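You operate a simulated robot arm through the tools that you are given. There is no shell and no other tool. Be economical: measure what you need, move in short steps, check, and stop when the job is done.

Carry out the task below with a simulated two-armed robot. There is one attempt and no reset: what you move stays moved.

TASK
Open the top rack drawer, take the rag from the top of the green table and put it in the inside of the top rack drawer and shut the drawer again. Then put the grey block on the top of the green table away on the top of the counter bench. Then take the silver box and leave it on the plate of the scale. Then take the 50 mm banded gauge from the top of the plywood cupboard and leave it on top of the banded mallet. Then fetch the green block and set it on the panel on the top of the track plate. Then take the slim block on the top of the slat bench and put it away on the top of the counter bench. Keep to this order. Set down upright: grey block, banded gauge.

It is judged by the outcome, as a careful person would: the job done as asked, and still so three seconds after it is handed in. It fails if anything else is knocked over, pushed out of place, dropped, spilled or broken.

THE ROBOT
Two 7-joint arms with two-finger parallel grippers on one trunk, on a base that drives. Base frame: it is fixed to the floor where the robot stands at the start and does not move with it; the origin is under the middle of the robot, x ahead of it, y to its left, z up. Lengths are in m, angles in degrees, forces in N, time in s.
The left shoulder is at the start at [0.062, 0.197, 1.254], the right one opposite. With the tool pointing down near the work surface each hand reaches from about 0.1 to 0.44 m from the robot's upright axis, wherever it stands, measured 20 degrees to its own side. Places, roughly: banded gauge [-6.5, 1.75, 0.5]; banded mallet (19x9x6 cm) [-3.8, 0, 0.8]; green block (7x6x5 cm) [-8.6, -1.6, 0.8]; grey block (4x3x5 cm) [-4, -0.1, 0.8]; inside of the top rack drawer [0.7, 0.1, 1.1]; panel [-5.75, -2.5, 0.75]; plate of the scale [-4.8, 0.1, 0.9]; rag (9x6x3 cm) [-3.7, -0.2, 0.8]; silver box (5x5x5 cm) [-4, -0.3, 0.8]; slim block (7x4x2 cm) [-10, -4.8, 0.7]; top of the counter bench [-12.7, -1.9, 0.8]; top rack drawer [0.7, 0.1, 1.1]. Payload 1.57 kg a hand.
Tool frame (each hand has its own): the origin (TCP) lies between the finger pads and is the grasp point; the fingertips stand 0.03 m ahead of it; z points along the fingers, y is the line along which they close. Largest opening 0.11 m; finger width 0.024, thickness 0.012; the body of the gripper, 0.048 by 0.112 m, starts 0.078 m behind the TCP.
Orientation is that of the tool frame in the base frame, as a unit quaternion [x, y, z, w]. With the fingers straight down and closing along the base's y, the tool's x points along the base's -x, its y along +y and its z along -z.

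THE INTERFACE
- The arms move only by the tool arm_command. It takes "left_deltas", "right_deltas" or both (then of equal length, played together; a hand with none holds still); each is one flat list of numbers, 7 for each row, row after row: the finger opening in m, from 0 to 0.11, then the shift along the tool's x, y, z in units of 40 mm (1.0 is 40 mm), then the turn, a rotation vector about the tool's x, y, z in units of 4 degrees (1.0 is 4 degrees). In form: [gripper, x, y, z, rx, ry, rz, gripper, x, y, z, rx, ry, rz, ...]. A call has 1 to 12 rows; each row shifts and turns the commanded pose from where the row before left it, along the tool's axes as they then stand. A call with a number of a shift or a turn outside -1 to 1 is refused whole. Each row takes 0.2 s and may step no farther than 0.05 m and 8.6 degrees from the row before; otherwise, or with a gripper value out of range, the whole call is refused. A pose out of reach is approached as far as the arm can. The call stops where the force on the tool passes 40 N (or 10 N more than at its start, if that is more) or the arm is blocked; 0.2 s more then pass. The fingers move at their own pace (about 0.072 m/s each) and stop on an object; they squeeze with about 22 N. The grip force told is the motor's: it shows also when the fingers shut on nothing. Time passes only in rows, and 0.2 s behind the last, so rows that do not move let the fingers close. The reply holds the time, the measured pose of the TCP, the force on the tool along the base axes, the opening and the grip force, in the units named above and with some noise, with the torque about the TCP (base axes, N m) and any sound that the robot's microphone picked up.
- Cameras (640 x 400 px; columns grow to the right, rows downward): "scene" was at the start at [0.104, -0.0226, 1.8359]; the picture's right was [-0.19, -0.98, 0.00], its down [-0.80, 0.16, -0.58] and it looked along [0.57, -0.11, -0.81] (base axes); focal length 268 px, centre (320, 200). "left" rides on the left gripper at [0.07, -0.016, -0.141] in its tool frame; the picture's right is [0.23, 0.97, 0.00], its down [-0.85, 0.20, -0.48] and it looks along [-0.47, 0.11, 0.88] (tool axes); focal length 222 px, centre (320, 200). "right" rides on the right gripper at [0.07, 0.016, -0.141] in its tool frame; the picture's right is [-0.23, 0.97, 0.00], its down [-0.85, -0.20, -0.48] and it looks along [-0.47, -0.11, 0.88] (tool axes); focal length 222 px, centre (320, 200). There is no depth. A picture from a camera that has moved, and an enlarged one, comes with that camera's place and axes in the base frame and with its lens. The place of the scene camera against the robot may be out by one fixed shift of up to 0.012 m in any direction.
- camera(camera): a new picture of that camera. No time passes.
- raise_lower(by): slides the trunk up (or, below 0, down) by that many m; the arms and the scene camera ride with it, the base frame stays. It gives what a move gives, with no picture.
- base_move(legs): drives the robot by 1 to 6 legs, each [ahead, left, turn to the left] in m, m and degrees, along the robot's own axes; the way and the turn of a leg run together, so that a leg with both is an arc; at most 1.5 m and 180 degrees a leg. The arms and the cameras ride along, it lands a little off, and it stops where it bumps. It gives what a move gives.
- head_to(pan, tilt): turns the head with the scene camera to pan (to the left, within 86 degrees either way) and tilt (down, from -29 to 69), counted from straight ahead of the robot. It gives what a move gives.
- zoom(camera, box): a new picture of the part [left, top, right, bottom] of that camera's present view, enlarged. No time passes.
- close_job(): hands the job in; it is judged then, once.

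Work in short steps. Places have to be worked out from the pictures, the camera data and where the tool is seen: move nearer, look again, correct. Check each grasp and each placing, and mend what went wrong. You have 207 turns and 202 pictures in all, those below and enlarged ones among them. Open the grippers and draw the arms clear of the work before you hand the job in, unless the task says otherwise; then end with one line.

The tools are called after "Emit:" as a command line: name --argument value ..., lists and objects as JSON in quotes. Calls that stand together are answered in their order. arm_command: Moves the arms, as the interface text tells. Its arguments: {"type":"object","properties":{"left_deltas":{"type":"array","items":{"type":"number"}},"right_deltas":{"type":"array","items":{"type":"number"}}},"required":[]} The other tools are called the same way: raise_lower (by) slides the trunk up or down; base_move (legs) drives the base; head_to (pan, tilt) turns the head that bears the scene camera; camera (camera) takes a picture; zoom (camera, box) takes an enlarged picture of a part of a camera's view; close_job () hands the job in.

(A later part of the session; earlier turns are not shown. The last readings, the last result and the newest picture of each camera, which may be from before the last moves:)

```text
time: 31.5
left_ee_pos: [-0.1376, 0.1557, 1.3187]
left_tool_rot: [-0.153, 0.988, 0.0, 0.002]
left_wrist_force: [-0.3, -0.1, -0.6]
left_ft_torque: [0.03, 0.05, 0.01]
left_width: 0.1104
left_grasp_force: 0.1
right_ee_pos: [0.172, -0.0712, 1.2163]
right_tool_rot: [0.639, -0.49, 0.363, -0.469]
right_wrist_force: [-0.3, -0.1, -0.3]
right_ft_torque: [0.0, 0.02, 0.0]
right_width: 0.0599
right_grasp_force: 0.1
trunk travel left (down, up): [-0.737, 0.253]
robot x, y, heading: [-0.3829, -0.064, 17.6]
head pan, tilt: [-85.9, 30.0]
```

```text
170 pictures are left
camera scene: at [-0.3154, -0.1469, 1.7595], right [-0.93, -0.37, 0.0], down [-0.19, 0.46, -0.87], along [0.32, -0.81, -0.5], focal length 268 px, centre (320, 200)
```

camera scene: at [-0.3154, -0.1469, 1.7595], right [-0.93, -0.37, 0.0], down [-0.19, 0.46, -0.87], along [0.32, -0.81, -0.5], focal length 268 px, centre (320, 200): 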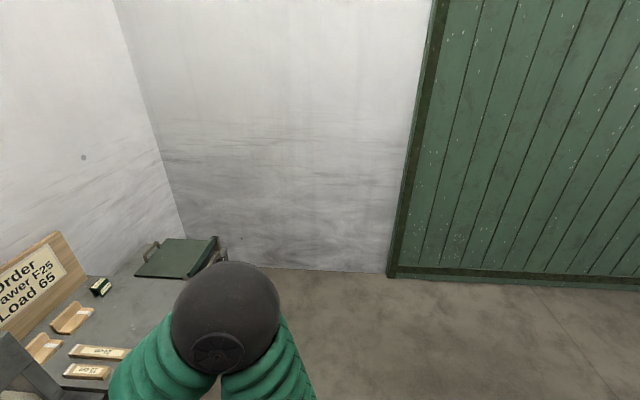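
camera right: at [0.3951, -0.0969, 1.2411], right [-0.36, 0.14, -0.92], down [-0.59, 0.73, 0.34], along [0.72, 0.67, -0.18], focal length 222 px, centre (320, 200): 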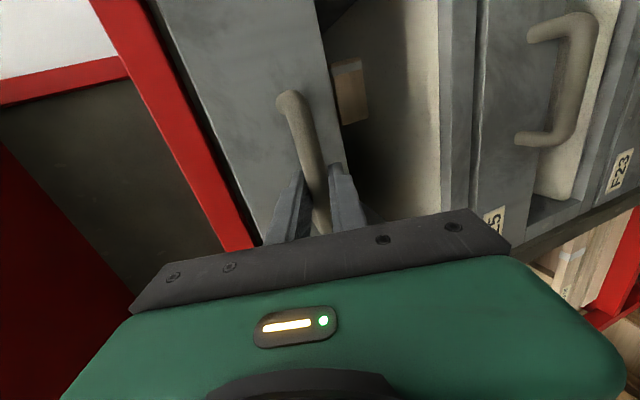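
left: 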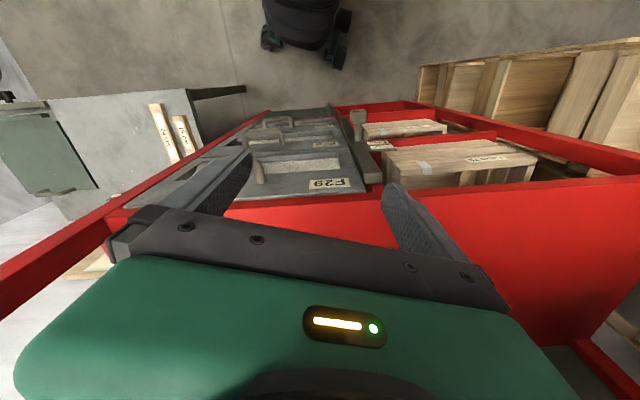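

Crate shelving stands behind me. To the right the floor is open for about 2 m. I strafe right past the shelving in two stages, then look back.

Emit:
base_move --legs '[[-0.1, -0.43, 0], [-0.12, -0.43, 0]]'

Emit:
head_to --pan -86 --tilt 20

Emit:
camera --camera "scene"

```text
time: 33.9
left_ee_pos: [-0.0301, -0.1922, 1.3056]
left_tool_rot: [-0.105, 0.994, -0.019, -0.007]
left_wrist_force: [0.1, -0.6, 0.0]
left_ft_torque: [0.05, 0.02, 0.01]
left_width: 0.1099
left_grasp_force: 0.1
right_ee_pos: [0.2526, -0.4507, 1.2219]
right_tool_rot: [0.621, -0.511, 0.398, -0.442]
right_wrist_force: [0.8, -0.7, -0.3]
right_ft_torque: [0.0, 0.02, 0.07]
right_width: 0.0602
right_grasp_force: 0.0
trunk travel left (down, up): [-0.737, 0.253]
robot x, y, heading: [-0.2839, -0.4333, 11.8]
head pan, tilt: [-85.9, 30.0]
stopped in leg 1: the robot was blocked; the commanded pose is now the measured one
```

```text
time: 34.6
left_ee_pos: [-0.0307, -0.1997, 1.3067]
left_tool_rot: [-0.104, 0.994, -0.015, -0.007]
left_wrist_force: [-0.4, -0.1, 0.8]
left_ft_torque: [0.0, 0.0, 0.01]
left_width: 0.11
left_grasp_force: 0.0
right_ee_pos: [0.2522, -0.4596, 1.2231]
right_tool_rot: [0.621, -0.513, 0.394, -0.443]
right_wrist_force: [-0.4, 0.3, 0.1]
right_ft_torque: [-0.07, 0.0, -0.07]
right_width: 0.0599
right_grasp_force: 0.1
trunk travel left (down, up): [-0.737, 0.253]
robot x, y, heading: [-0.2884, -0.4325, 11.9]
head pan, tilt: [-85.9, 20.0]
```

```text
169 pictures are left
camera scene: at [-0.2277, -0.5187, 1.7751], right [-0.96, -0.27, 0.0], down [-0.1, 0.33, -0.94], along [0.26, -0.91, -0.34], focal length 268 px, centre (320, 200)
```

scene: 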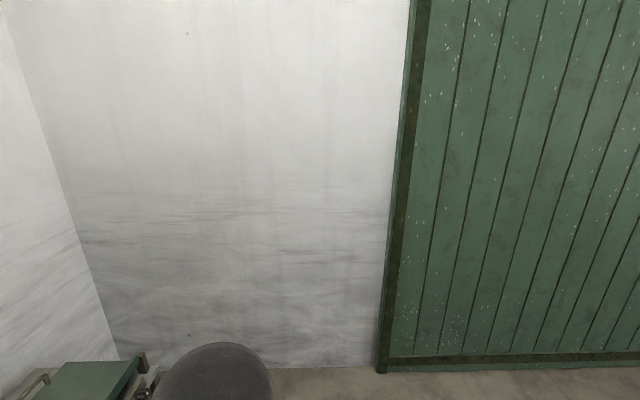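

Still brushing the shelving behind. Before moving on, I look at the floor and table on my right and front.

Emit:
head_to --pan -50 --tilt 55

Emit:
camera --camera "scene"

Emit:
camera --camera "left"

```text
time: 35.6
left_ee_pos: [-0.0312, -0.2084, 1.3083]
left_tool_rot: [-0.103, 0.995, -0.013, -0.007]
left_wrist_force: [0.3, 0.1, -0.5]
left_ft_torque: [-0.03, 0.0, 0.01]
left_width: 0.1102
left_grasp_force: 0.0
right_ee_pos: [0.2507, -0.4673, 1.2227]
right_tool_rot: [0.619, -0.513, 0.395, -0.445]
right_wrist_force: [0.3, 0.3, -0.4]
right_ft_torque: [0.01, -0.01, 0.01]
right_width: 0.0601
right_grasp_force: 0.0
trunk travel left (down, up): [-0.737, 0.253]
robot x, y, heading: [-0.2871, -0.4348, 11.6]
head pan, tilt: [-50.0, 55.0]
```

```text
168 pictures are left
camera scene: at [-0.1978, -0.4827, 1.7228], right [-0.62, -0.79, 0.0], down [-0.64, 0.51, -0.57], along [0.45, -0.35, -0.82], focal length 268 px, centre (320, 200)
```

scene: 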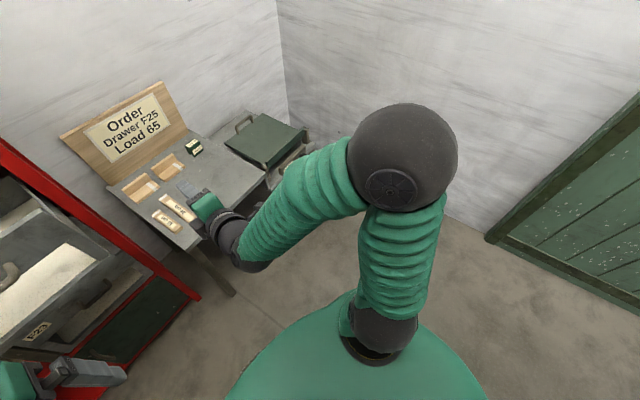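

```text
167 pictures are left
camera left: at [-0.0948, -0.2354, 1.4512], right [-0.42, 0.91, -0.02], down [0.8, 0.38, 0.46], along [0.42, 0.18, -0.89], focal length 222 px, centre (320, 200)
```

left: 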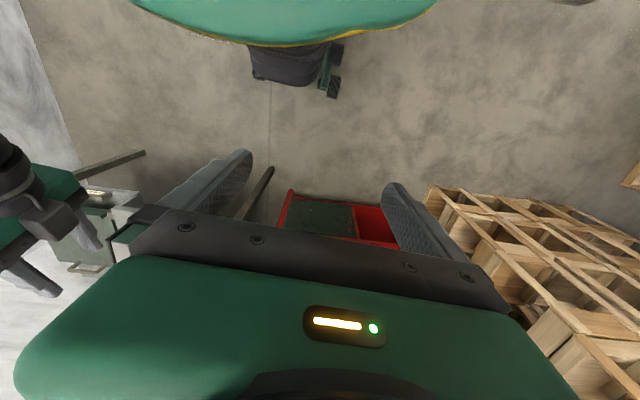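

The right side is free. The left elbow seems to have brushed the shelving, so I move slightly forward and right, away from it.

Emit:
base_move --legs '[[0.06, -0.1, 0], [-0.03, -0.4, 0]]'

Emit:
head_to --pan -86 --tilt 35

Emit:
camera --camera "scene"

```text
time: 39.0
left_ee_pos: [0.1027, -0.7028, 1.3098]
left_tool_rot: [-0.105, 0.994, -0.011, -0.005]
left_wrist_force: [0.1, -0.1, 0.4]
left_ft_torque: [0.05, 0.03, 0.01]
left_width: 0.1097
left_grasp_force: 0.0
right_ee_pos: [0.3864, -0.9609, 1.2212]
right_tool_rot: [0.619, -0.513, 0.391, -0.447]
right_wrist_force: [-0.2, -0.3, 0.1]
right_ft_torque: [0.03, 0.0, 0.04]
right_width: 0.06
right_grasp_force: 0.0
trunk travel left (down, up): [-0.737, 0.253]
robot x, y, heading: [-0.1531, -0.9226, 12.2]
head pan, tilt: [-50.0, 55.0]
```

```text
time: 40.0
left_ee_pos: [0.1019, -0.6969, 1.3079]
left_tool_rot: [-0.105, 0.994, -0.012, -0.005]
left_wrist_force: [0.3, -0.1, 0.9]
left_ft_torque: [0.02, 0.0, -0.01]
left_width: 0.11
left_grasp_force: 0.1
right_ee_pos: [0.3855, -0.9561, 1.2207]
right_tool_rot: [0.62, -0.512, 0.392, -0.447]
right_wrist_force: [0.2, -0.4, 0.4]
right_ft_torque: [0.01, 0.0, 0.02]
right_width: 0.06
right_grasp_force: 0.0
trunk travel left (down, up): [-0.737, 0.253]
robot x, y, heading: [-0.1479, -0.9207, 12.0]
head pan, tilt: [-85.9, 35.0]
```

```text
166 pictures are left
camera scene: at [-0.0974, -1.0107, 1.7502], right [-0.96, -0.28, 0.0], down [-0.16, 0.55, -0.82], along [0.23, -0.79, -0.58], focal length 268 px, centre (320, 200)
```

scene: 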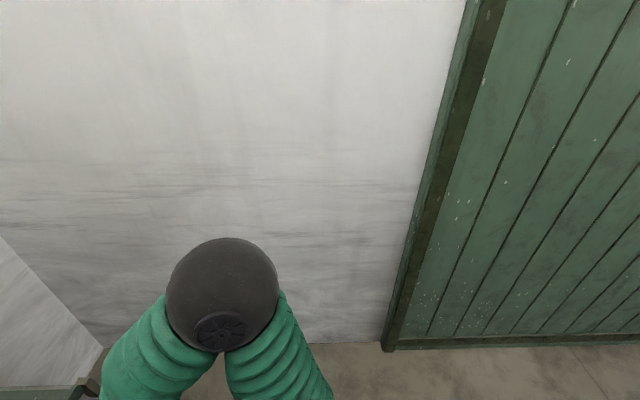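

I turn right in stages to see the way back toward -x.

Emit:
base_move --legs '[[0, -0.15, 0], [0, 0, -60]]'

Emit:
head_to --pan -75 --tilt 25

Emit:
camera --camera "scene"

```text
time: 44.0
left_ee_pos: [0.2034, -1.1727, 1.3082]
left_tool_rot: [0.407, 0.913, -0.01, -0.011]
left_wrist_force: [-0.6, -0.4, 0.3]
left_ft_torque: [0.0, 0.01, 0.0]
left_width: 0.1098
left_grasp_force: 0.2
right_ee_pos: [0.1195, -1.548, 1.2228]
right_tool_rot: [-0.279, 0.754, -0.564, 0.188]
right_wrist_force: [0.0, -0.4, 0.2]
right_ft_torque: [-0.05, -0.04, 0.01]
right_width: 0.0599
right_grasp_force: 0.1
trunk travel left (down, up): [-0.737, 0.253]
robot x, y, heading: [-0.1243, -1.0645, -48.6]
head pan, tilt: [-85.9, 35.0]
```

```text
time: 44.7
left_ee_pos: [0.2026, -1.1733, 1.3081]
left_tool_rot: [0.407, 0.913, -0.01, -0.011]
left_wrist_force: [-0.6, 0.5, 0.2]
left_ft_torque: [-0.01, 0.01, 0.01]
left_width: 0.1099
left_grasp_force: 0.0
right_ee_pos: [0.1206, -1.547, 1.2219]
right_tool_rot: [-0.279, 0.754, -0.564, 0.188]
right_wrist_force: [-0.9, 0.0, 1.1]
right_ft_torque: [-0.01, 0.01, 0.0]
right_width: 0.0597
right_grasp_force: 0.1
trunk travel left (down, up): [-0.737, 0.253]
robot x, y, heading: [-0.1194, -1.0636, -48.4]
head pan, tilt: [-75.0, 25.0]
```

```text
165 pictures are left
camera scene: at [-0.1472, -1.1712, 1.7664], right [-0.84, 0.55, 0.0], down [0.23, 0.35, -0.91], along [-0.5, -0.76, -0.42], focal length 268 px, centre (320, 200)
```

scene: 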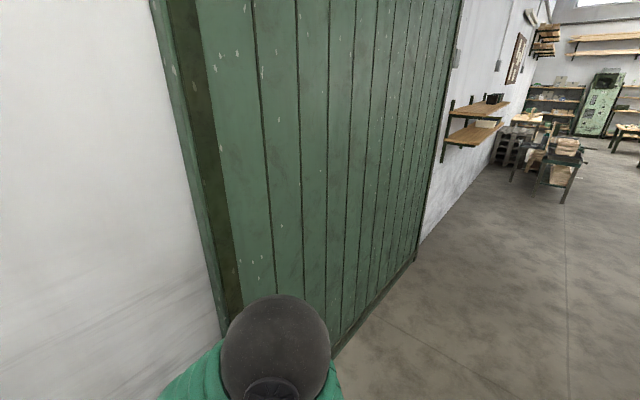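

There is an open aisle toward -x along the wall. I turn further and look along it.

Emit:
base_move --legs '[[0, 0, -70]]'

Emit:
head_to --pan -55 --tilt 22

Emit:
camera --camera "scene"

```text
time: 48.2
left_ee_pos: [-0.1165, -1.4055, 1.3079]
left_tool_rot: [0.859, 0.512, -0.001, -0.013]
left_wrist_force: [-1.0, 0.8, 0.0]
left_ft_torque: [0.02, -0.01, 0.02]
left_width: 0.1101
left_grasp_force: 0.0
right_ee_pos: [-0.4967, -1.4549, 1.2212]
right_tool_rot: [0.207, 0.777, -0.569, -0.17]
right_wrist_force: [-0.2, 0.3, -0.4]
right_ft_torque: [-0.02, 0.01, -0.01]
right_width: 0.0601
right_grasp_force: 0.1
trunk travel left (down, up): [-0.737, 0.253]
robot x, y, heading: [-0.1221, -1.0669, -118.7]
head pan, tilt: [-75.0, 25.0]
```

```text
time: 49.0
left_ee_pos: [-0.1163, -1.4067, 1.3092]
left_tool_rot: [0.859, 0.511, -0.002, -0.013]
left_wrist_force: [0.1, -0.1, 0.1]
left_ft_torque: [-0.01, 0.03, -0.02]
left_width: 0.1101
left_grasp_force: 0.0
right_ee_pos: [-0.498, -1.4531, 1.2211]
right_tool_rot: [0.207, 0.777, -0.569, -0.171]
right_wrist_force: [-0.3, 0.4, 0.4]
right_ft_torque: [-0.01, -0.01, -0.01]
right_width: 0.0601
right_grasp_force: 0.0
trunk travel left (down, up): [-0.737, 0.253]
robot x, y, heading: [-0.1227, -1.0658, -118.7]
head pan, tilt: [-55.0, 22.0]
```

```text
164 pictures are left
camera scene: at [-0.2298, -1.1126, 1.771], right [-0.11, 0.99, 0.0], down [0.37, 0.04, -0.93], along [-0.92, -0.1, -0.38], focal length 268 px, centre (320, 200)
```

scene: 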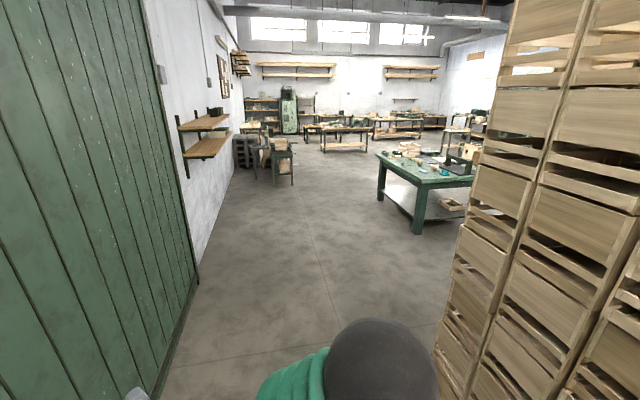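

The workshop is open, with the green table ahead (its near edge runs roughly from (-3.5,-0.15) to (-4.6,-0.54)). I turn the right hand back to pointing down.

Emit:
arm_command --right_deltas '[0.1, 0, 0, 0, -0.698, 0.698, 0.96, 0.1, 0, 0, 0, -0.698, 0.698, 0.96, 0.1, 0, 0, 0, -0.698, 0.698, 0.96, 0.1, 0, 0, 0, -0.698, 0.698, 0.96, 0.1, 0, 0, 0, -0.698, 0.698, 0.96, 0.1, 0, 0, 0, -0.698, 0.698, 0.96, 0.1, 0, 0, 0, -0.698, 0.698, 0.96, 0.1, 0, 0, 0, -0.698, 0.698, 0.96, 0.1, 0, 0, 0, -0.698, 0.698, 0.96, 0.1, 0, 0, 0, -0.698, 0.698, 0.96]'

Emit:
arm_command --right_deltas '[0.1, 0, 0, 0, -0.698, 0.698, 0.96, 0.1, 0, 0, 0, -0.698, 0.698, 0.96, 0.1, 0, 0, 0, -0.698, 0.698, 0.96, 0.1, 0, 0, 0, -0.698, 0.698, 0.96, 0.1, 0, 0, 0, -0.698, 0.698, 0.96, 0.1, 0, 0, 0, -0.698, 0.698, 0.96, 0.1, 0, 0, 0, -0.698, 0.698, 0.96, 0.1, 0, 0, 0, -0.698, 0.698, 0.96, 0.1, 0, 0, 0, -0.698, 0.698, 0.96, 0.1, 0, 0, 0, -0.698, 0.698, 0.96]'

```text
time: 51.2
left_ee_pos: [-0.1168, -1.4062, 1.3089]
left_tool_rot: [0.859, 0.512, -0.001, -0.013]
left_wrist_force: [-0.7, 0.5, 0.1]
left_ft_torque: [0.0, 0.02, 0.01]
left_width: 0.1098
left_grasp_force: 0.1
right_ee_pos: [-0.4997, -1.4462, 1.2252]
right_tool_rot: [0.608, 0.716, -0.329, -0.099]
right_wrist_force: [0.6, -0.1, 0.0]
right_ft_torque: [0.01, 0.01, 0.01]
right_width: 0.1003
right_grasp_force: 0.0
right hand out of reach, approached as far as the arm can: row 9, 10
trunk travel left (down, up): [-0.737, 0.253]
robot x, y, heading: [-0.1215, -1.0648, -118.6]
head pan, tilt: [-55.0, 22.0]
```

```text
time: 53.4
left_ee_pos: [-0.1179, -1.4056, 1.3077]
left_tool_rot: [0.86, 0.511, -0.001, -0.013]
left_wrist_force: [0.6, -0.3, 0.1]
left_ft_torque: [0.0, 0.02, 0.07]
left_width: 0.11
left_grasp_force: 0.1
right_ee_pos: [-0.4977, -1.3795, 1.2406]
right_tool_rot: [0.87, 0.492, -0.014, -0.008]
right_wrist_force: [0.0, 0.5, 0.5]
right_ft_torque: [-0.01, 0.01, 0.01]
right_width: 0.1
right_grasp_force: 0.0
right hand out of reach, approached as far as the arm can: row 1, 2, 3, 4, 5, 6, 7, 8, 9, 10
trunk travel left (down, up): [-0.737, 0.253]
robot x, y, heading: [-0.1219, -1.0668, -118.6]
head pan, tilt: [-55.0, 22.0]
```

The right hand points down again. I drive along the aisle toward the green table and turn to face it.

Emit:
base_move --legs '[[0, 0, -61.4], [1.5, 0.05, 0], [1.5, 0.05, 0]]'

Emit:
head_to --pan -45 --tilt 35

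Emit:
camera --camera "scene"

```text
refused: leg 2 is longer than a leg can be; nothing moved
```

```text
time: 54.2
left_ee_pos: [-0.1173, -1.4064, 1.3087]
left_tool_rot: [0.859, 0.512, 0.001, -0.013]
left_wrist_force: [0.7, -0.5, 0.3]
left_ft_torque: [0.02, 0.0, 0.01]
left_width: 0.11
left_grasp_force: 0.0
right_ee_pos: [-0.498, -1.3797, 1.2408]
right_tool_rot: [0.87, 0.492, -0.016, -0.008]
right_wrist_force: [-0.6, -0.3, -0.1]
right_ft_torque: [0.01, -0.03, 0.0]
right_width: 0.1001
right_grasp_force: 0.1
trunk travel left (down, up): [-0.737, 0.253]
robot x, y, heading: [-0.1212, -1.0666, -118.8]
head pan, tilt: [-45.0, 35.0]
```

```text
163 pictures are left
camera scene: at [-0.2226, -1.1274, 1.7504], right [-0.28, 0.96, 0.0], down [0.55, 0.16, -0.82], along [-0.79, -0.23, -0.57], focal length 268 px, centre (320, 200)
```

scene: 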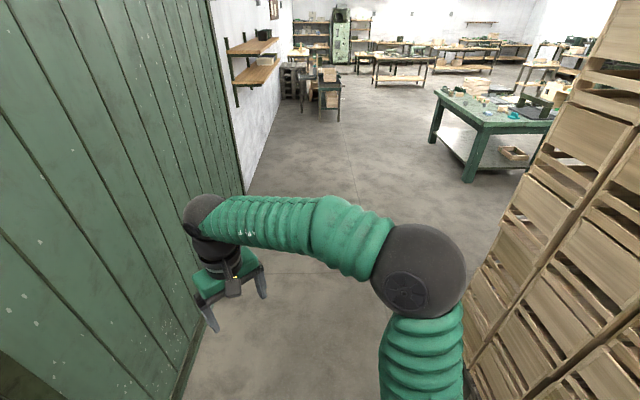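

The leg was over the limit. I strafe clear of the crates first, then turn to face -x and drive.

Emit:
base_move --legs '[[0.69, -0.99, 0], [0, 0, -61.2], [1.45, 0, 0]]'

Emit:
camera --camera "scene"

```text
time: 69.8
left_ee_pos: [-3.0779, -1.358, 1.3094]
left_tool_rot: [1.0, -0.003, 0.007, -0.013]
left_wrist_force: [0.6, -0.5, -0.4]
left_ft_torque: [-0.04, 0.0, -0.02]
left_width: 0.1099
left_grasp_force: 0.0
right_ee_pos: [-3.2343, -1.0106, 1.2416]
right_tool_rot: [1.0, -0.024, -0.01, -0.016]
right_wrist_force: [0.1, -1.4, -0.2]
right_ft_torque: [-0.03, 0.03, -0.01]
right_width: 0.1002
right_grasp_force: 0.1
trunk travel left (down, up): [-0.737, 0.253]
robot x, y, heading: [-2.7835, -1.1918, 179.5]
head pan, tilt: [-45.0, 35.0]
```

```text
162 pictures are left
camera scene: at [-2.8748, -1.1372, 1.7504], right [0.71, 0.7, 0.0], down [0.4, -0.41, -0.82], along [-0.57, 0.58, -0.57], focal length 268 px, centre (320, 200)
```

scene: 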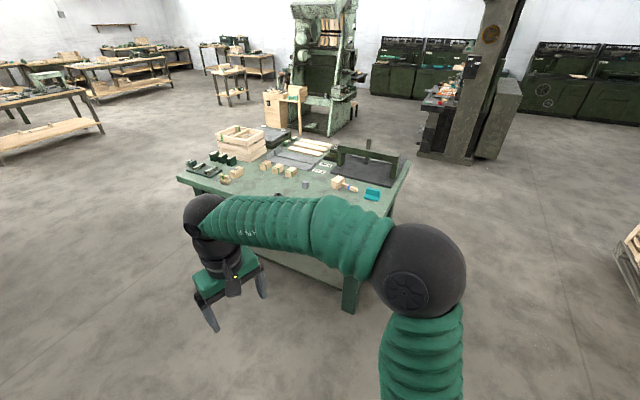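

I zoom onto the table top to identify the objects.

Emit:
zoom --camera "scene" --box '[170, 110, 430, 272]'

```text
2.46 times, centred on (300, 191) of scene
camera zoom: at [-2.8748, -1.1372, 1.7504], right [0.71, 0.7, 0.0], down [0.4, -0.41, -0.82], along [-0.57, 0.58, -0.57], focal length 660 px, centre (369, 222)
```

zoom: 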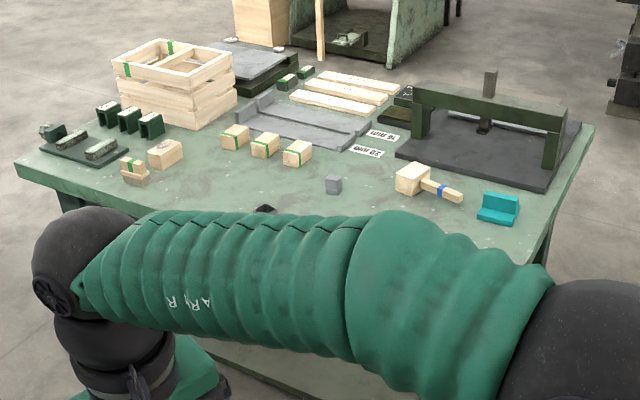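

The grey block, mallet (blue band) and a teal piece are visible; the rest is hidden by my arm. I go round to the long near side, facing the table, stopping about 0.6 m off its edge.

Emit:
base_move --legs '[[0, 0, -70], [0.5, 0.82, 0]]'

Emit:
head_to --pan 0 --tilt 48

Emit:
camera --camera "scene"

```text
time: 77.9
left_ee_pos: [-3.9719, -0.7704, 1.3083]
left_tool_rot: [0.817, -0.577, 0.011, -0.005]
left_wrist_force: [0.2, -0.3, -0.9]
left_ft_torque: [0.01, -0.01, -0.02]
left_width: 0.1101
left_grasp_force: 0.0
right_ee_pos: [-3.6989, -0.5063, 1.2416]
right_tool_rot: [0.804, -0.595, -0.001, -0.017]
right_wrist_force: [-0.1, -0.2, 0.4]
right_ft_torque: [-0.03, 0.03, -0.03]
right_width: 0.1003
right_grasp_force: 0.1
trunk travel left (down, up): [-0.737, 0.253]
robot x, y, heading: [-3.7207, -0.9929, 109.6]
head pan, tilt: [-45.0, 35.0]
```

```text
time: 79.0
left_ee_pos: [-3.9748, -0.7714, 1.3082]
left_tool_rot: [0.816, -0.578, 0.012, -0.005]
left_wrist_force: [-0.4, -0.3, 0.5]
left_ft_torque: [0.04, 0.0, 0.0]
left_width: 0.11
left_grasp_force: 0.0
right_ee_pos: [-3.7002, -0.5064, 1.2429]
right_tool_rot: [0.803, -0.595, 0.001, -0.017]
right_wrist_force: [-0.5, -0.7, 0.3]
right_ft_torque: [0.02, -0.01, -0.01]
right_width: 0.1002
right_grasp_force: 0.0
trunk travel left (down, up): [-0.737, 0.253]
robot x, y, heading: [-3.7216, -0.9953, 109.4]
head pan, tilt: [0.0, 48.0]
```

```text
160 pictures are left
camera scene: at [-3.7556, -0.8975, 1.7314], right [0.94, 0.33, 0.0], down [0.25, -0.7, -0.67], along [-0.22, 0.63, -0.74], focal length 268 px, centre (320, 200)
```

scene: 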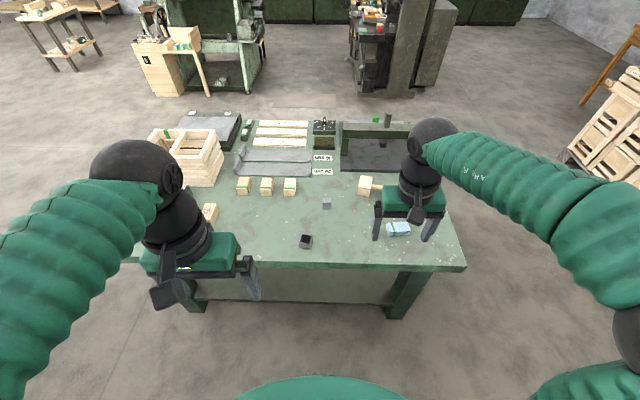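

Now I see the light-blue rag (≈[-3.66,-0.15]), silver box (≈[-4.01,-0.34]) and grey block (≈[-4.0,-0.11]). I zoom in on the rag.

Emit:
zoom --camera "scene" --box '[280, 170, 460, 282]'

Emit:
camera --camera "right"

```text
3.56 times, centred on (370, 226) of scene
camera zoom: at [-3.7556, -0.8975, 1.7314], right [0.94, 0.33, 0.0], down [0.25, -0.7, -0.67], along [-0.22, 0.63, -0.74], focal length 953 px, centre (142, 108)
```

zoom: 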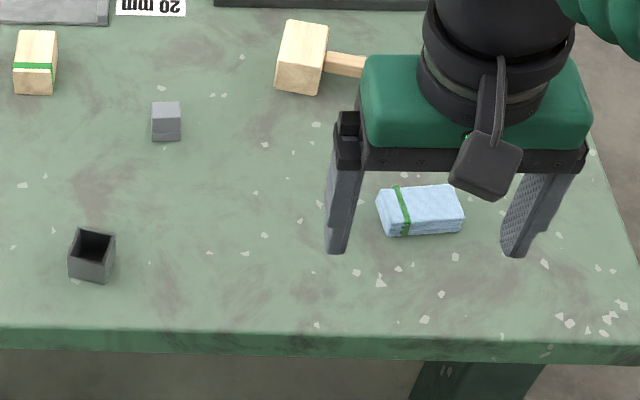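

```text
158 pictures are left
camera right: at [-3.6989, -0.5821, 1.3811], right [-1.0, -0.07, -0.02], down [-0.07, 0.86, 0.5], along [-0.01, 0.5, -0.87], focal length 222 px, centre (320, 200)
```

right: 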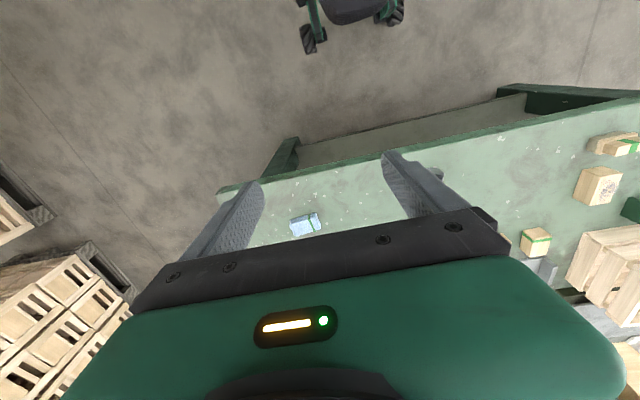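

Both cameras agree: rag at about [-3.66,-0.155], with its long side across my front. I drive closer, centring it for the right hand.

Emit:
base_move --legs '[[0.0, -0.19, 0], [0.26, 0, 0]]'

Emit:
camera --camera "scene"

Emit:
camera --camera "right"

```text
time: 82.0
left_ee_pos: [-3.8813, -0.4643, 1.3103]
left_tool_rot: [0.816, -0.577, 0.012, -0.008]
left_wrist_force: [-0.3, -0.4, 0.2]
left_ft_torque: [0.06, -0.02, 0.0]
left_width: 0.1101
left_grasp_force: 0.0
right_ee_pos: [-3.6057, -0.2008, 1.2436]
right_tool_rot: [0.804, -0.595, 0.001, -0.019]
right_wrist_force: [-0.5, 0.5, -0.7]
right_ft_torque: [-0.02, -0.02, 0.02]
right_width: 0.0999
right_grasp_force: 0.0
trunk travel left (down, up): [-0.737, 0.253]
robot x, y, heading: [-3.6247, -0.6864, 109.1]
head pan, tilt: [0.0, 48.0]
```

```text
157 pictures are left
camera scene: at [-3.6612, -0.593, 1.7317], right [0.94, 0.33, 0.0], down [0.25, -0.7, -0.67], along [-0.22, 0.63, -0.74], focal length 268 px, centre (320, 200)
```

scene: 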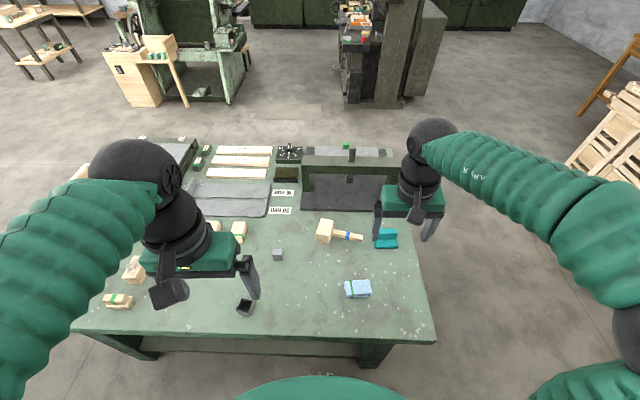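

```text
156 pictures are left
camera right: at [-3.6046, -0.2765, 1.3823], right [-1.0, -0.06, -0.03], down [-0.07, 0.86, 0.5], along [-0.01, 0.5, -0.86], focal length 222 px, centre (320, 200)
```

right: 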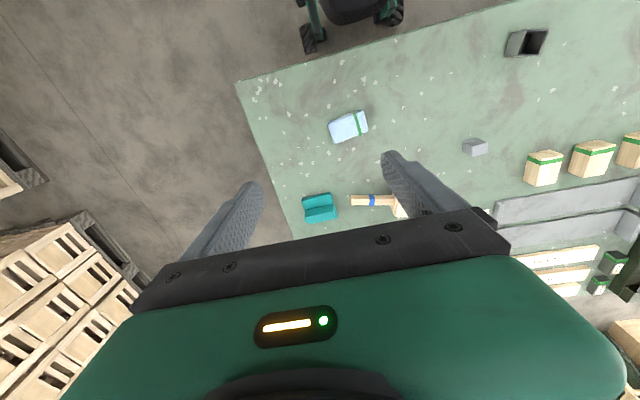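

The rag is pinned at about [-3.667,-0.16]. I move 7 cm closer, then bring the hand over it and down to z≈0.99.

Emit:
base_move --legs '[[0.07, 0, 0]]'

Emit:
arm_command --right_deltas '[0.11, 0.1, 0.4, 0.8, 0, 0, 0, 0.11, 0.1, 0.4, 0.8, 0, 0, 0, 0.11, 0.1, 0.3, 0.8, 0, 0, 0, 0.11, 0, 0, 0.9, 0, 0, 0, 0.11, 0, 0, 0.9, 0, 0, 0, 0.11, 0, 0, 0.9, 0, 0, 0, 0.11, 0, 0, 0.9, 0, 0, 0]'

Emit:
camera --camera "right"

Emit:
camera --camera "scene"

```text
time: 83.0
left_ee_pos: [-3.9017, -0.4048, 1.3106]
left_tool_rot: [0.816, -0.577, 0.01, -0.009]
left_wrist_force: [-0.2, -0.9, -0.6]
left_ft_torque: [0.07, 0.02, 0.03]
left_width: 0.11
left_grasp_force: 0.1
right_ee_pos: [-3.6278, -0.1417, 1.2453]
right_tool_rot: [0.803, -0.596, -0.002, -0.021]
right_wrist_force: [-0.7, -0.5, 0.6]
right_ft_torque: [0.06, 0.01, 0.0]
right_width: 0.1
right_grasp_force: 0.0
trunk travel left (down, up): [-0.737, 0.253]
robot x, y, heading: [-3.6452, -0.6184, 109.5]
head pan, tilt: [0.0, 48.0]
```

```text
time: 84.6
left_ee_pos: [-3.9021, -0.3952, 1.307]
left_tool_rot: [0.817, -0.577, 0.013, -0.006]
left_wrist_force: [0.4, 0.4, -0.2]
left_ft_torque: [0.0, -0.05, -0.02]
left_width: 0.11
left_grasp_force: 0.0
right_ee_pos: [-3.5954, -0.2199, 1.0655]
right_tool_rot: [0.803, -0.596, 0.0, -0.017]
right_wrist_force: [0.1, 0.3, 0.3]
right_ft_torque: [-0.03, 0.03, 0.01]
right_width: 0.1101
right_grasp_force: 0.0
right hand out of reach, approached as far as the arm can: row 1, 2, 3, 4, 5, 6, 7
trunk travel left (down, up): [-0.737, 0.253]
robot x, y, heading: [-3.6492, -0.6161, 109.2]
head pan, tilt: [0.0, 48.0]
```

```text
155 pictures are left
camera right: at [-3.5942, -0.2945, 1.2059], right [-1.0, -0.06, -0.02], down [-0.07, 0.86, 0.5], along [-0.01, 0.5, -0.87], focal length 222 px, centre (320, 200)
```

right: 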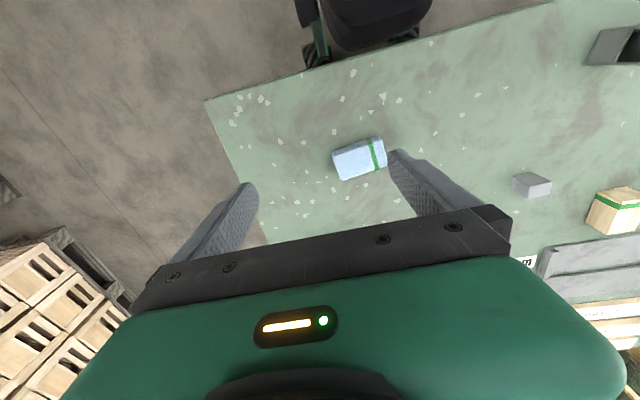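

```text
154 pictures are left
camera scene: at [-3.6841, -0.5213, 1.7313], right [0.94, 0.33, 0.0], down [0.25, -0.7, -0.67], along [-0.22, 0.63, -0.74], focal length 268 px, centre (320, 200)
```

scene: 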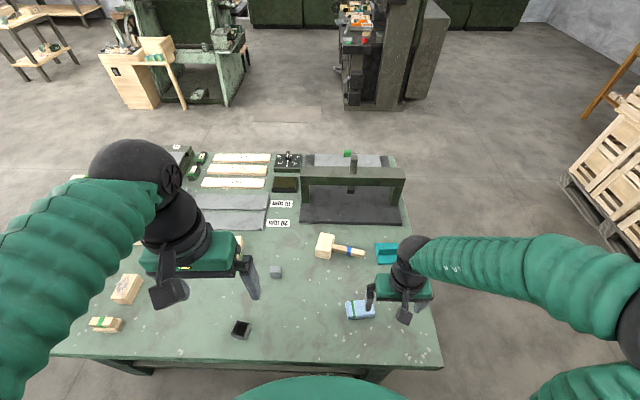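

The arm runs out of reach at this height, so I lower the trunk by 15 cm and try again.

Emit:
raise_lower --by -0.15

Emit:
arm_command --right_deltas '[0.11, -0.4, 0.4, -0.2, 0, 0, 0, 0.11, -0.4, 0.4, 0, 0, 0, 0, 0.11, -0.4, 0.4, 0, 0, 0, 0]'

Emit:
camera --camera "right"

```text
time: 86.4
left_ee_pos: [-3.9032, -0.3959, 1.1579]
left_tool_rot: [0.816, -0.577, 0.011, -0.006]
left_wrist_force: [0.3, 0.2, 0.5]
left_ft_torque: [-0.01, -0.03, 0.0]
left_width: 0.11
left_grasp_force: 0.0
right_ee_pos: [-3.5945, -0.2178, 0.9174]
right_tool_rot: [0.803, -0.596, 0.0, -0.018]
right_wrist_force: [-0.3, 0.9, -0.3]
right_ft_torque: [0.01, 0.01, -0.02]
right_width: 0.1101
right_grasp_force: 0.1
trunk travel left (down, up): [-0.587, 0.403]
robot x, y, heading: [-3.6468, -0.615, 109.5]
head pan, tilt: [0.0, 48.0]
```

```text
time: 87.2
left_ee_pos: [-3.9041, -0.3966, 1.1577]
left_tool_rot: [0.817, -0.577, 0.012, -0.006]
left_wrist_force: [-0.3, 0.0, 0.1]
left_ft_torque: [0.01, 0.01, -0.02]
left_width: 0.1101
left_grasp_force: 0.1
right_ee_pos: [-3.6315, -0.211, 0.952]
right_tool_rot: [0.803, -0.596, -0.001, -0.018]
right_wrist_force: [0.7, 0.1, -0.7]
right_ft_torque: [-0.04, -0.01, 0.02]
right_width: 0.1103
right_grasp_force: 0.0
right hand out of reach, approached as far as the arm can: row 1, 2, 3
trunk travel left (down, up): [-0.587, 0.403]
robot x, y, heading: [-3.6507, -0.6195, 109.3]
head pan, tilt: [0.0, 48.0]
```

```text
153 pictures are left
camera right: at [-3.6296, -0.2866, 1.0914], right [-1.0, -0.06, -0.02], down [-0.07, 0.86, 0.5], along [-0.01, 0.5, -0.86], focal length 222 px, centre (320, 200)
```

right: 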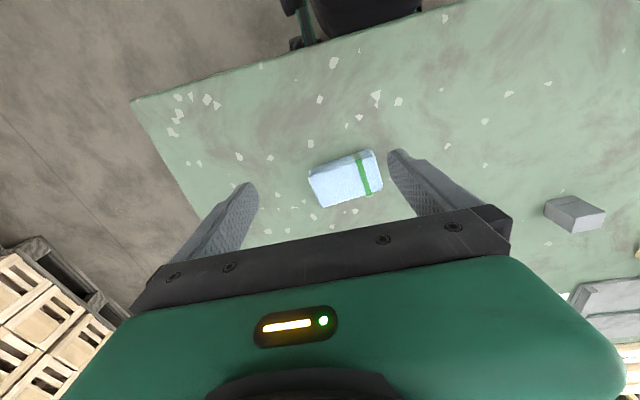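

The rag is only 6 cm further ahead than the arm allows straight down, so I tilt the fingers forward about 30° to gain reach.

Emit:
arm_command --right_deltas '[0.11, 0, 0, 0, 0, -1, 0, 0.11, 0, 0, 0, 0, -1, 0, 0.11, 0, 0, 0, 0, -1, 0, 0.11, 0, 0, 0, 0, -1, 0, 0.11, 0, 0, 0, 0, -1, 0, 0.11, 0, 0, 0, 0, -1, 0, 0.11, 0, 0, 0, 0, -1, 0]'

Emit:
camera --camera "right"

```text
time: 88.8
left_ee_pos: [-3.9033, -0.3946, 1.1602]
left_tool_rot: [0.817, -0.577, 0.012, -0.007]
left_wrist_force: [0.9, 0.2, 0.2]
left_ft_torque: [0.03, -0.01, 0.01]
left_width: 0.1102
left_grasp_force: 0.0
right_ee_pos: [-3.6447, -0.1943, 0.9596]
right_tool_rot: [0.779, -0.574, -0.193, -0.162]
right_wrist_force: [0.5, -1.0, 0.0]
right_ft_torque: [0.01, -0.01, 0.02]
right_width: 0.1102
right_grasp_force: 0.1
right hand out of reach, approached as far as the arm can: row 6, 7
trunk travel left (down, up): [-0.587, 0.403]
robot x, y, heading: [-3.6489, -0.6203, 109.3]
head pan, tilt: [0.0, 48.0]
```

```text
152 pictures are left
camera right: at [-3.6253, -0.3226, 1.0494], right [-0.99, -0.09, 0.08], down [0.02, 0.54, 0.84], along [-0.12, 0.83, -0.54], focal length 222 px, centre (320, 200)
```

right: 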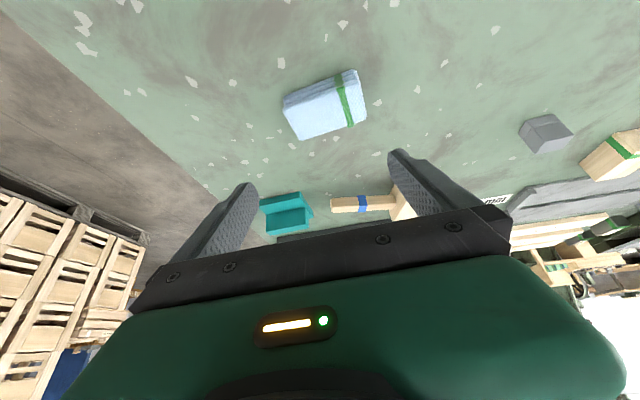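

I compute the offset to the rag: mainly 14 cm along the fingers. I go three quarters of the way and check.

Emit:
arm_command --right_deltas '[0.11, 0.35, 0.15, 0.8, 0, 0, 0, 0.11, 0.35, 0.15, 0.8, 0, 0, 0, 0.11, 0.3, 0.1, 0.8, 0, 0, 0]'

Emit:
camera --camera "right"

```text
time: 89.4
left_ee_pos: [-3.9059, -0.3966, 1.1585]
left_tool_rot: [0.817, -0.577, 0.013, -0.007]
left_wrist_force: [0.8, 0.1, 0.2]
left_ft_torque: [0.02, 0.0, 0.03]
left_width: 0.1101
left_grasp_force: 0.0
right_ee_pos: [-3.7179, -0.1931, 0.9534]
right_tool_rot: [0.724, -0.61, -0.32, -0.022]
right_wrist_force: [0.5, 0.0, -0.2]
right_ft_torque: [0.01, -0.01, 0.0]
right_width: 0.1096
right_grasp_force: 0.0
right hand out of reach, approached as far as the arm can: row 1
trunk travel left (down, up): [-0.587, 0.403]
robot x, y, heading: [-3.6466, -0.6201, 109.1]
head pan, tilt: [0.0, 48.0]
stopped in row 3 (right hand): the arm was blocked; the commanded pose is now the measured one
```

```text
151 pictures are left
camera right: at [-3.6671, -0.3174, 1.0383], right [-0.89, -0.05, 0.46], down [0.35, 0.59, 0.73], along [-0.31, 0.8, -0.51], focal length 222 px, centre (320, 200)
```

right: 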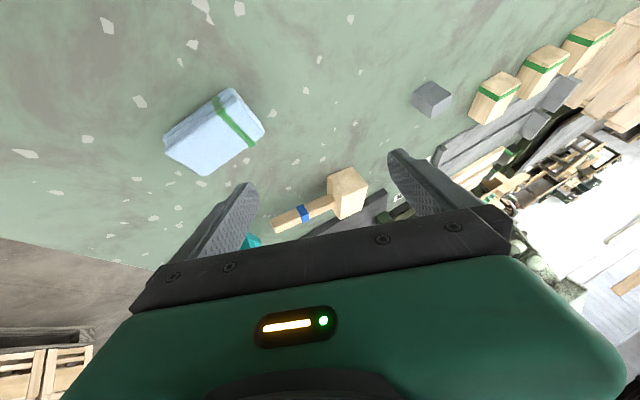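

The arm was blocked and twisted. I look at the scene to see why.

Emit:
camera --camera "scene"

```text
150 pictures are left
camera scene: at [-3.6862, -0.524, 1.5814], right [0.94, 0.33, 0.0], down [0.25, -0.7, -0.67], along [-0.22, 0.63, -0.74], focal length 268 px, centre (320, 200)
```

scene: 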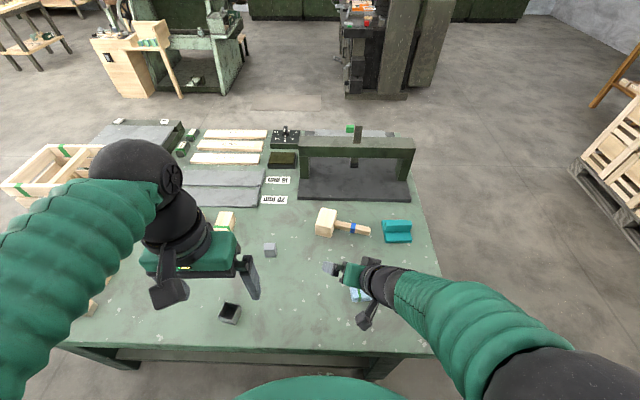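

The elbow has dropped beside the table corner. I raise the trunk, draw the hand back and restore the fingers-down orientation.

Emit:
raise_lower --by 0.2

Emit:
arm_command --right_deltas '[0.11, 0, 0, -1, 0, 0, 0, 0.11, 0, 0, -1, 0, 0, 0, 0.11, 0, 0, 0, 0.68, 0.95, -0.23, 0.11, 0, 0, 0, 0.68, 0.95, -0.23, 0.11, 0, 0, 0, 0.68, 0.95, -0.23, 0.11, 0, 0, 0, 0.68, 0.95, -0.23, 0.11, 0, 0, 0, 0.68, 0.95, -0.23, 0.11, 0, 0, 0, 0.68, 0.95, -0.23, 0.11, 0, 0, 0, 0.68, 0.95, -0.23, 0.11, 0, 0, 0, 0.68, 0.95, -0.23]'

Emit:
camera --camera "scene"

Emit:
camera --camera "right"

```text
time: 91.6
left_ee_pos: [-3.9036, -0.3961, 1.3588]
left_tool_rot: [0.817, -0.577, 0.011, -0.006]
left_wrist_force: [0.6, 0.1, 0.1]
left_ft_torque: [0.0, 0.0, 0.0]
left_width: 0.1102
left_grasp_force: 0.0
right_ee_pos: [-3.7168, -0.1915, 1.1518]
right_tool_rot: [0.724, -0.611, -0.319, -0.022]
right_wrist_force: [-0.3, -0.9, 0.0]
right_ft_torque: [0.02, 0.01, -0.02]
right_width: 0.1099
right_grasp_force: 0.1
trunk travel left (down, up): [-0.787, 0.203]
robot x, y, heading: [-3.6453, -0.6194, 109.3]
head pan, tilt: [0.0, 48.0]
```

```text
time: 93.8
left_ee_pos: [-3.9022, -0.3945, 1.359]
left_tool_rot: [0.816, -0.578, 0.011, -0.004]
left_wrist_force: [0.1, 0.6, 0.4]
left_ft_torque: [0.0, 0.01, 0.0]
left_width: 0.1101
left_grasp_force: 0.1
right_ee_pos: [-3.6837, -0.212, 1.2238]
right_tool_rot: [0.802, -0.597, 0.003, -0.018]
right_wrist_force: [-1.4, -0.2, 0.0]
right_ft_torque: [0.0, 0.01, 0.03]
right_width: 0.1099
right_grasp_force: 0.1
right hand out of reach, approached as far as the arm can: row 1, 2, 10
trunk travel left (down, up): [-0.787, 0.203]
robot x, y, heading: [-3.6481, -0.6159, 109.3]
head pan, tilt: [0.0, 48.0]
```

```text
149 pictures are left
camera scene: at [-3.6832, -0.5206, 1.7813], right [0.94, 0.33, 0.0], down [0.24, -0.7, -0.67], along [-0.22, 0.63, -0.74], focal length 268 px, centre (320, 200)
```

scene: 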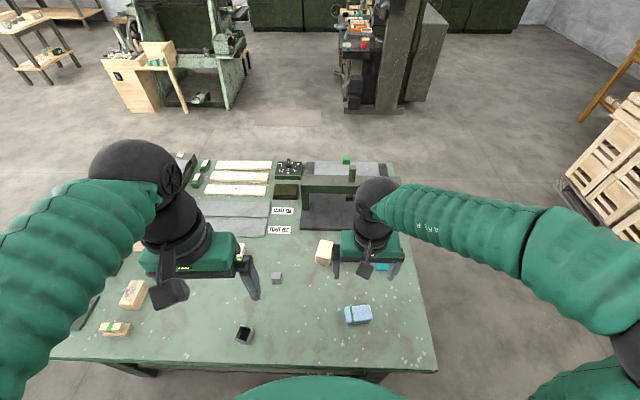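

```text
148 pictures are left
camera right: at [-3.6827, -0.2871, 1.3636], right [-1.0, -0.06, -0.03], down [-0.07, 0.86, 0.5], along [-0.01, 0.5, -0.87], focal length 222 px, centre (320, 200)
```

right: 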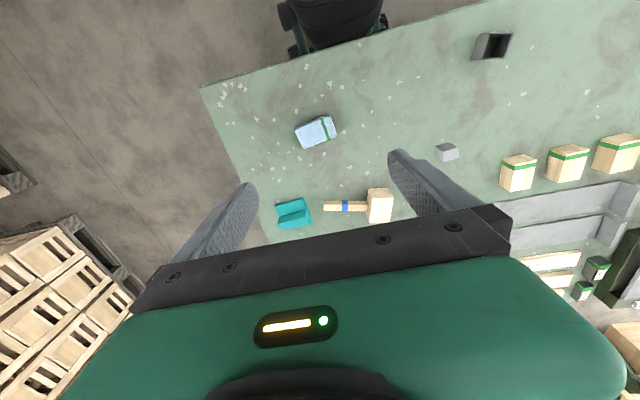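

Posture restored. I move 2 cm closer, raise the trunk to its starting height, and descend on the rag with fingers straight down.

Emit:
base_move --legs '[[0.02, 0, 0]]'

Emit:
raise_lower --by 0.1

Emit:
arm_command --right_deltas '[0.11, 0, 0, 1, 0, 0, 0, 0.11, 0, 0, 1, 0, 0, 0, 0.11, 0, 0, 1, 0, 0, 0, 0.11, 0, 0, 1, 0, 0, 0, 0.11, 0, 0, 1, 0, 0, 0, 0.11, 0, 0, 1, 0, 0, 0]'

Emit:
camera --camera "right"

```text
time: 94.6
left_ee_pos: [-3.9089, -0.3818, 1.3594]
left_tool_rot: [0.817, -0.577, 0.013, -0.007]
left_wrist_force: [-0.4, 0.1, 0.3]
left_ft_torque: [0.07, -0.03, 0.01]
left_width: 0.1101
left_grasp_force: 0.1
right_ee_pos: [-3.6901, -0.1984, 1.2257]
right_tool_rot: [0.803, -0.596, 0.0, -0.02]
right_wrist_force: [0.4, 0.2, 0.2]
right_ft_torque: [0.0, 0.03, -0.03]
right_width: 0.1101
right_grasp_force: 0.1
trunk travel left (down, up): [-0.787, 0.203]
robot x, y, heading: [-3.6528, -0.6015, 109.5]
head pan, tilt: [0.0, 48.0]
```

```text
time: 95.9
left_ee_pos: [-3.9103, -0.3774, 1.4575]
left_tool_rot: [0.817, -0.577, 0.015, -0.003]
left_wrist_force: [-0.4, -0.1, 0.5]
left_ft_torque: [-0.03, -0.02, 0.01]
left_width: 0.1102
left_grasp_force: 0.1
right_ee_pos: [-3.6904, -0.1949, 1.3248]
right_tool_rot: [0.802, -0.597, 0.001, -0.018]
right_wrist_force: [0.1, 0.0, 0.1]
right_ft_torque: [0.01, 0.02, 0.0]
right_width: 0.1101
right_grasp_force: 0.0
trunk travel left (down, up): [-0.887, 0.103]
robot x, y, heading: [-3.6535, -0.5999, 109.2]
head pan, tilt: [0.0, 48.0]
```

```text
time: 97.3
left_ee_pos: [-3.9087, -0.3761, 1.4579]
left_tool_rot: [0.816, -0.577, 0.014, -0.004]
left_wrist_force: [0.4, 0.2, 0.1]
left_ft_torque: [0.0, 0.02, -0.02]
left_width: 0.1099
left_grasp_force: 0.0
right_ee_pos: [-3.5995, -0.2493, 1.1866]
right_tool_rot: [0.802, -0.597, 0.002, -0.018]
right_wrist_force: [-0.2, 0.4, 0.3]
right_ft_torque: [0.02, -0.02, -0.03]
right_width: 0.1099
right_grasp_force: 0.1
right hand out of reach, approached as far as the arm can: row 1, 2, 3, 4, 5, 6
trunk travel left (down, up): [-0.887, 0.103]
robot x, y, heading: [-3.6545, -0.6006, 109.2]
head pan, tilt: [0.0, 48.0]
```

```text
147 pictures are left
camera right: at [-3.599, -0.3256, 1.3269], right [-1.0, -0.06, -0.03], down [-0.07, 0.86, 0.5], along [-0.01, 0.5, -0.86], focal length 222 px, centre (320, 200)
```

right: 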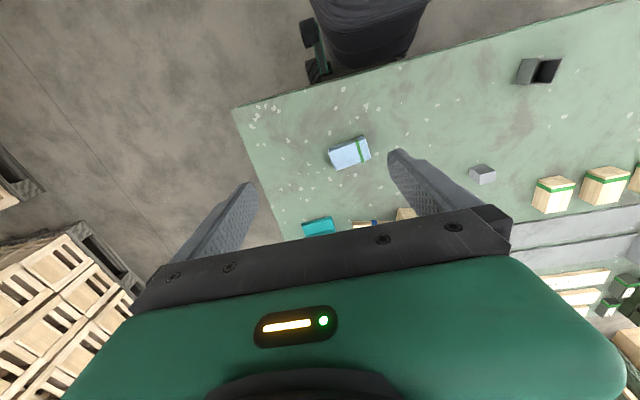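

The hand shifts back as it descends. I continue downward to learn how the reach behaves lower.

Emit:
arm_command --right_deltas '[0.11, 0, 0, 1, 0, 0, 0, 0.11, 0, 0, 1, 0, 0, 0, 0.11, 0, 0, 1, 0, 0, 0, 0.11, 0, 0, 1, 0, 0, 0]'

Emit:
camera --camera "scene"

```text
time: 98.3
left_ee_pos: [-3.9085, -0.376, 1.457]
left_tool_rot: [0.817, -0.577, 0.014, -0.004]
left_wrist_force: [0.6, -0.8, 0.0]
left_ft_torque: [0.04, 0.02, 0.01]
left_width: 0.11
left_grasp_force: 0.1
right_ee_pos: [-3.5657, -0.2392, 1.1742]
right_tool_rot: [0.802, -0.597, 0.001, -0.019]
right_wrist_force: [0.6, 0.3, 0.1]
right_ft_torque: [0.03, 0.0, -0.01]
right_width: 0.11
right_grasp_force: 0.1
right hand out of reach, approached as far as the arm can: row 1, 2, 3, 4
trunk travel left (down, up): [-0.887, 0.103]
robot x, y, heading: [-3.6524, -0.6041, 109.2]
head pan, tilt: [0.0, 48.0]
```

```text
146 pictures are left
camera scene: at [-3.6904, -0.502, 1.8813], right [0.94, 0.33, 0.0], down [0.25, -0.7, -0.67], along [-0.22, 0.63, -0.74], focal length 268 px, centre (320, 200)
```

scene: 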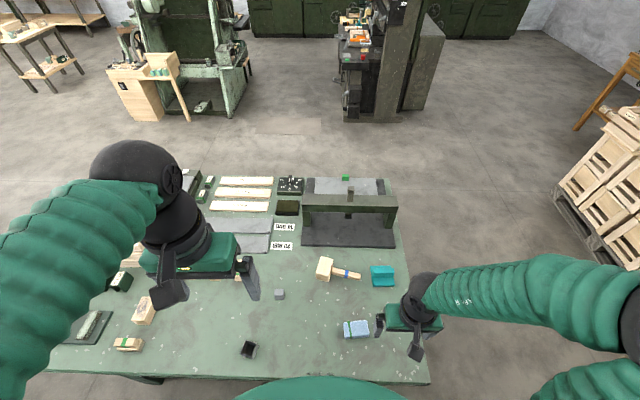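

In this posture the hand cannot go much below shoulder height, so I should lower the trunk instead. First I bring the right hand up and forward, and the left hand up and back, clear of the table things.

Emit:
arm_command --right_deltas '[0.11, 0, 0, -1, 0, 0, 0, 0.11, 0, 0, -1, 0, 0, 0, 0.11, 0, 0, -1, 0, 0, 0, 0.11, 0, 0, -1, 0, 0, 0]' --left_deltas '[0.11, 0.5, 0, -1, 0, 0, 0, 0.11, 0.5, 0, -1, 0, 0, 0, 0.11, 0.5, 0, -1, 0, 0, 0, 0.11, 0.5, 0, -0.5, 0, 0, 0]'

```text
time: 99.3
left_ee_pos: [-3.9068, -0.37, 1.5079]
left_tool_rot: [0.817, -0.577, 0.014, -0.006]
left_wrist_force: [-0.3, 0.3, -0.7]
left_ft_torque: [-0.01, -0.02, -0.01]
left_width: 0.1099
left_grasp_force: 0.0
left hand out of reach, approached as far as the arm can: row 1, 2, 3, 4
right_ee_pos: [-3.5693, -0.2355, 1.3307]
right_tool_rot: [0.803, -0.596, 0.002, -0.022]
right_wrist_force: [0.4, -0.2, 0.6]
right_ft_torque: [0.04, 0.0, 0.0]
right_width: 0.11
right_grasp_force: 0.0
right hand out of reach, approached as far as the arm can: row 4
trunk travel left (down, up): [-0.887, 0.103]
robot x, y, heading: [-3.6519, -0.5977, 109.2]
head pan, tilt: [0.0, 48.0]
```

Commands do not wind up, good. Now I move the right hand over the rag in plan (about 11 cm forward, 7 cm left) before lowering the trunk.

Emit:
arm_command --right_deltas '[0.11, -0.7, 0.42, 0, 0, 0, 0, 0.11, -0.7, 0.42, 0, 0, 0, 0, 0.11, -0.7, 0.42, 0, 0, 0, 0, 0.11, -0.7, 0.42, 0, 0, 0, 0]'

```text
time: 100.3
left_ee_pos: [-3.9074, -0.3669, 1.507]
left_tool_rot: [0.817, -0.577, 0.014, -0.005]
left_wrist_force: [-0.8, 1.5, -0.1]
left_ft_torque: [-0.03, -0.02, 0.0]
left_width: 0.1099
left_grasp_force: 0.1
right_ee_pos: [-3.6602, -0.1503, 1.3323]
right_tool_rot: [0.802, -0.597, 0.001, -0.019]
right_wrist_force: [-0.2, 0.5, 0.2]
right_ft_torque: [-0.01, 0.01, 0.0]
right_width: 0.1099
right_grasp_force: 0.0
right hand out of reach, approached as far as the arm can: row 4
trunk travel left (down, up): [-0.887, 0.103]
robot x, y, heading: [-3.6545, -0.5982, 109.2]
head pan, tilt: [0.0, 48.0]
```

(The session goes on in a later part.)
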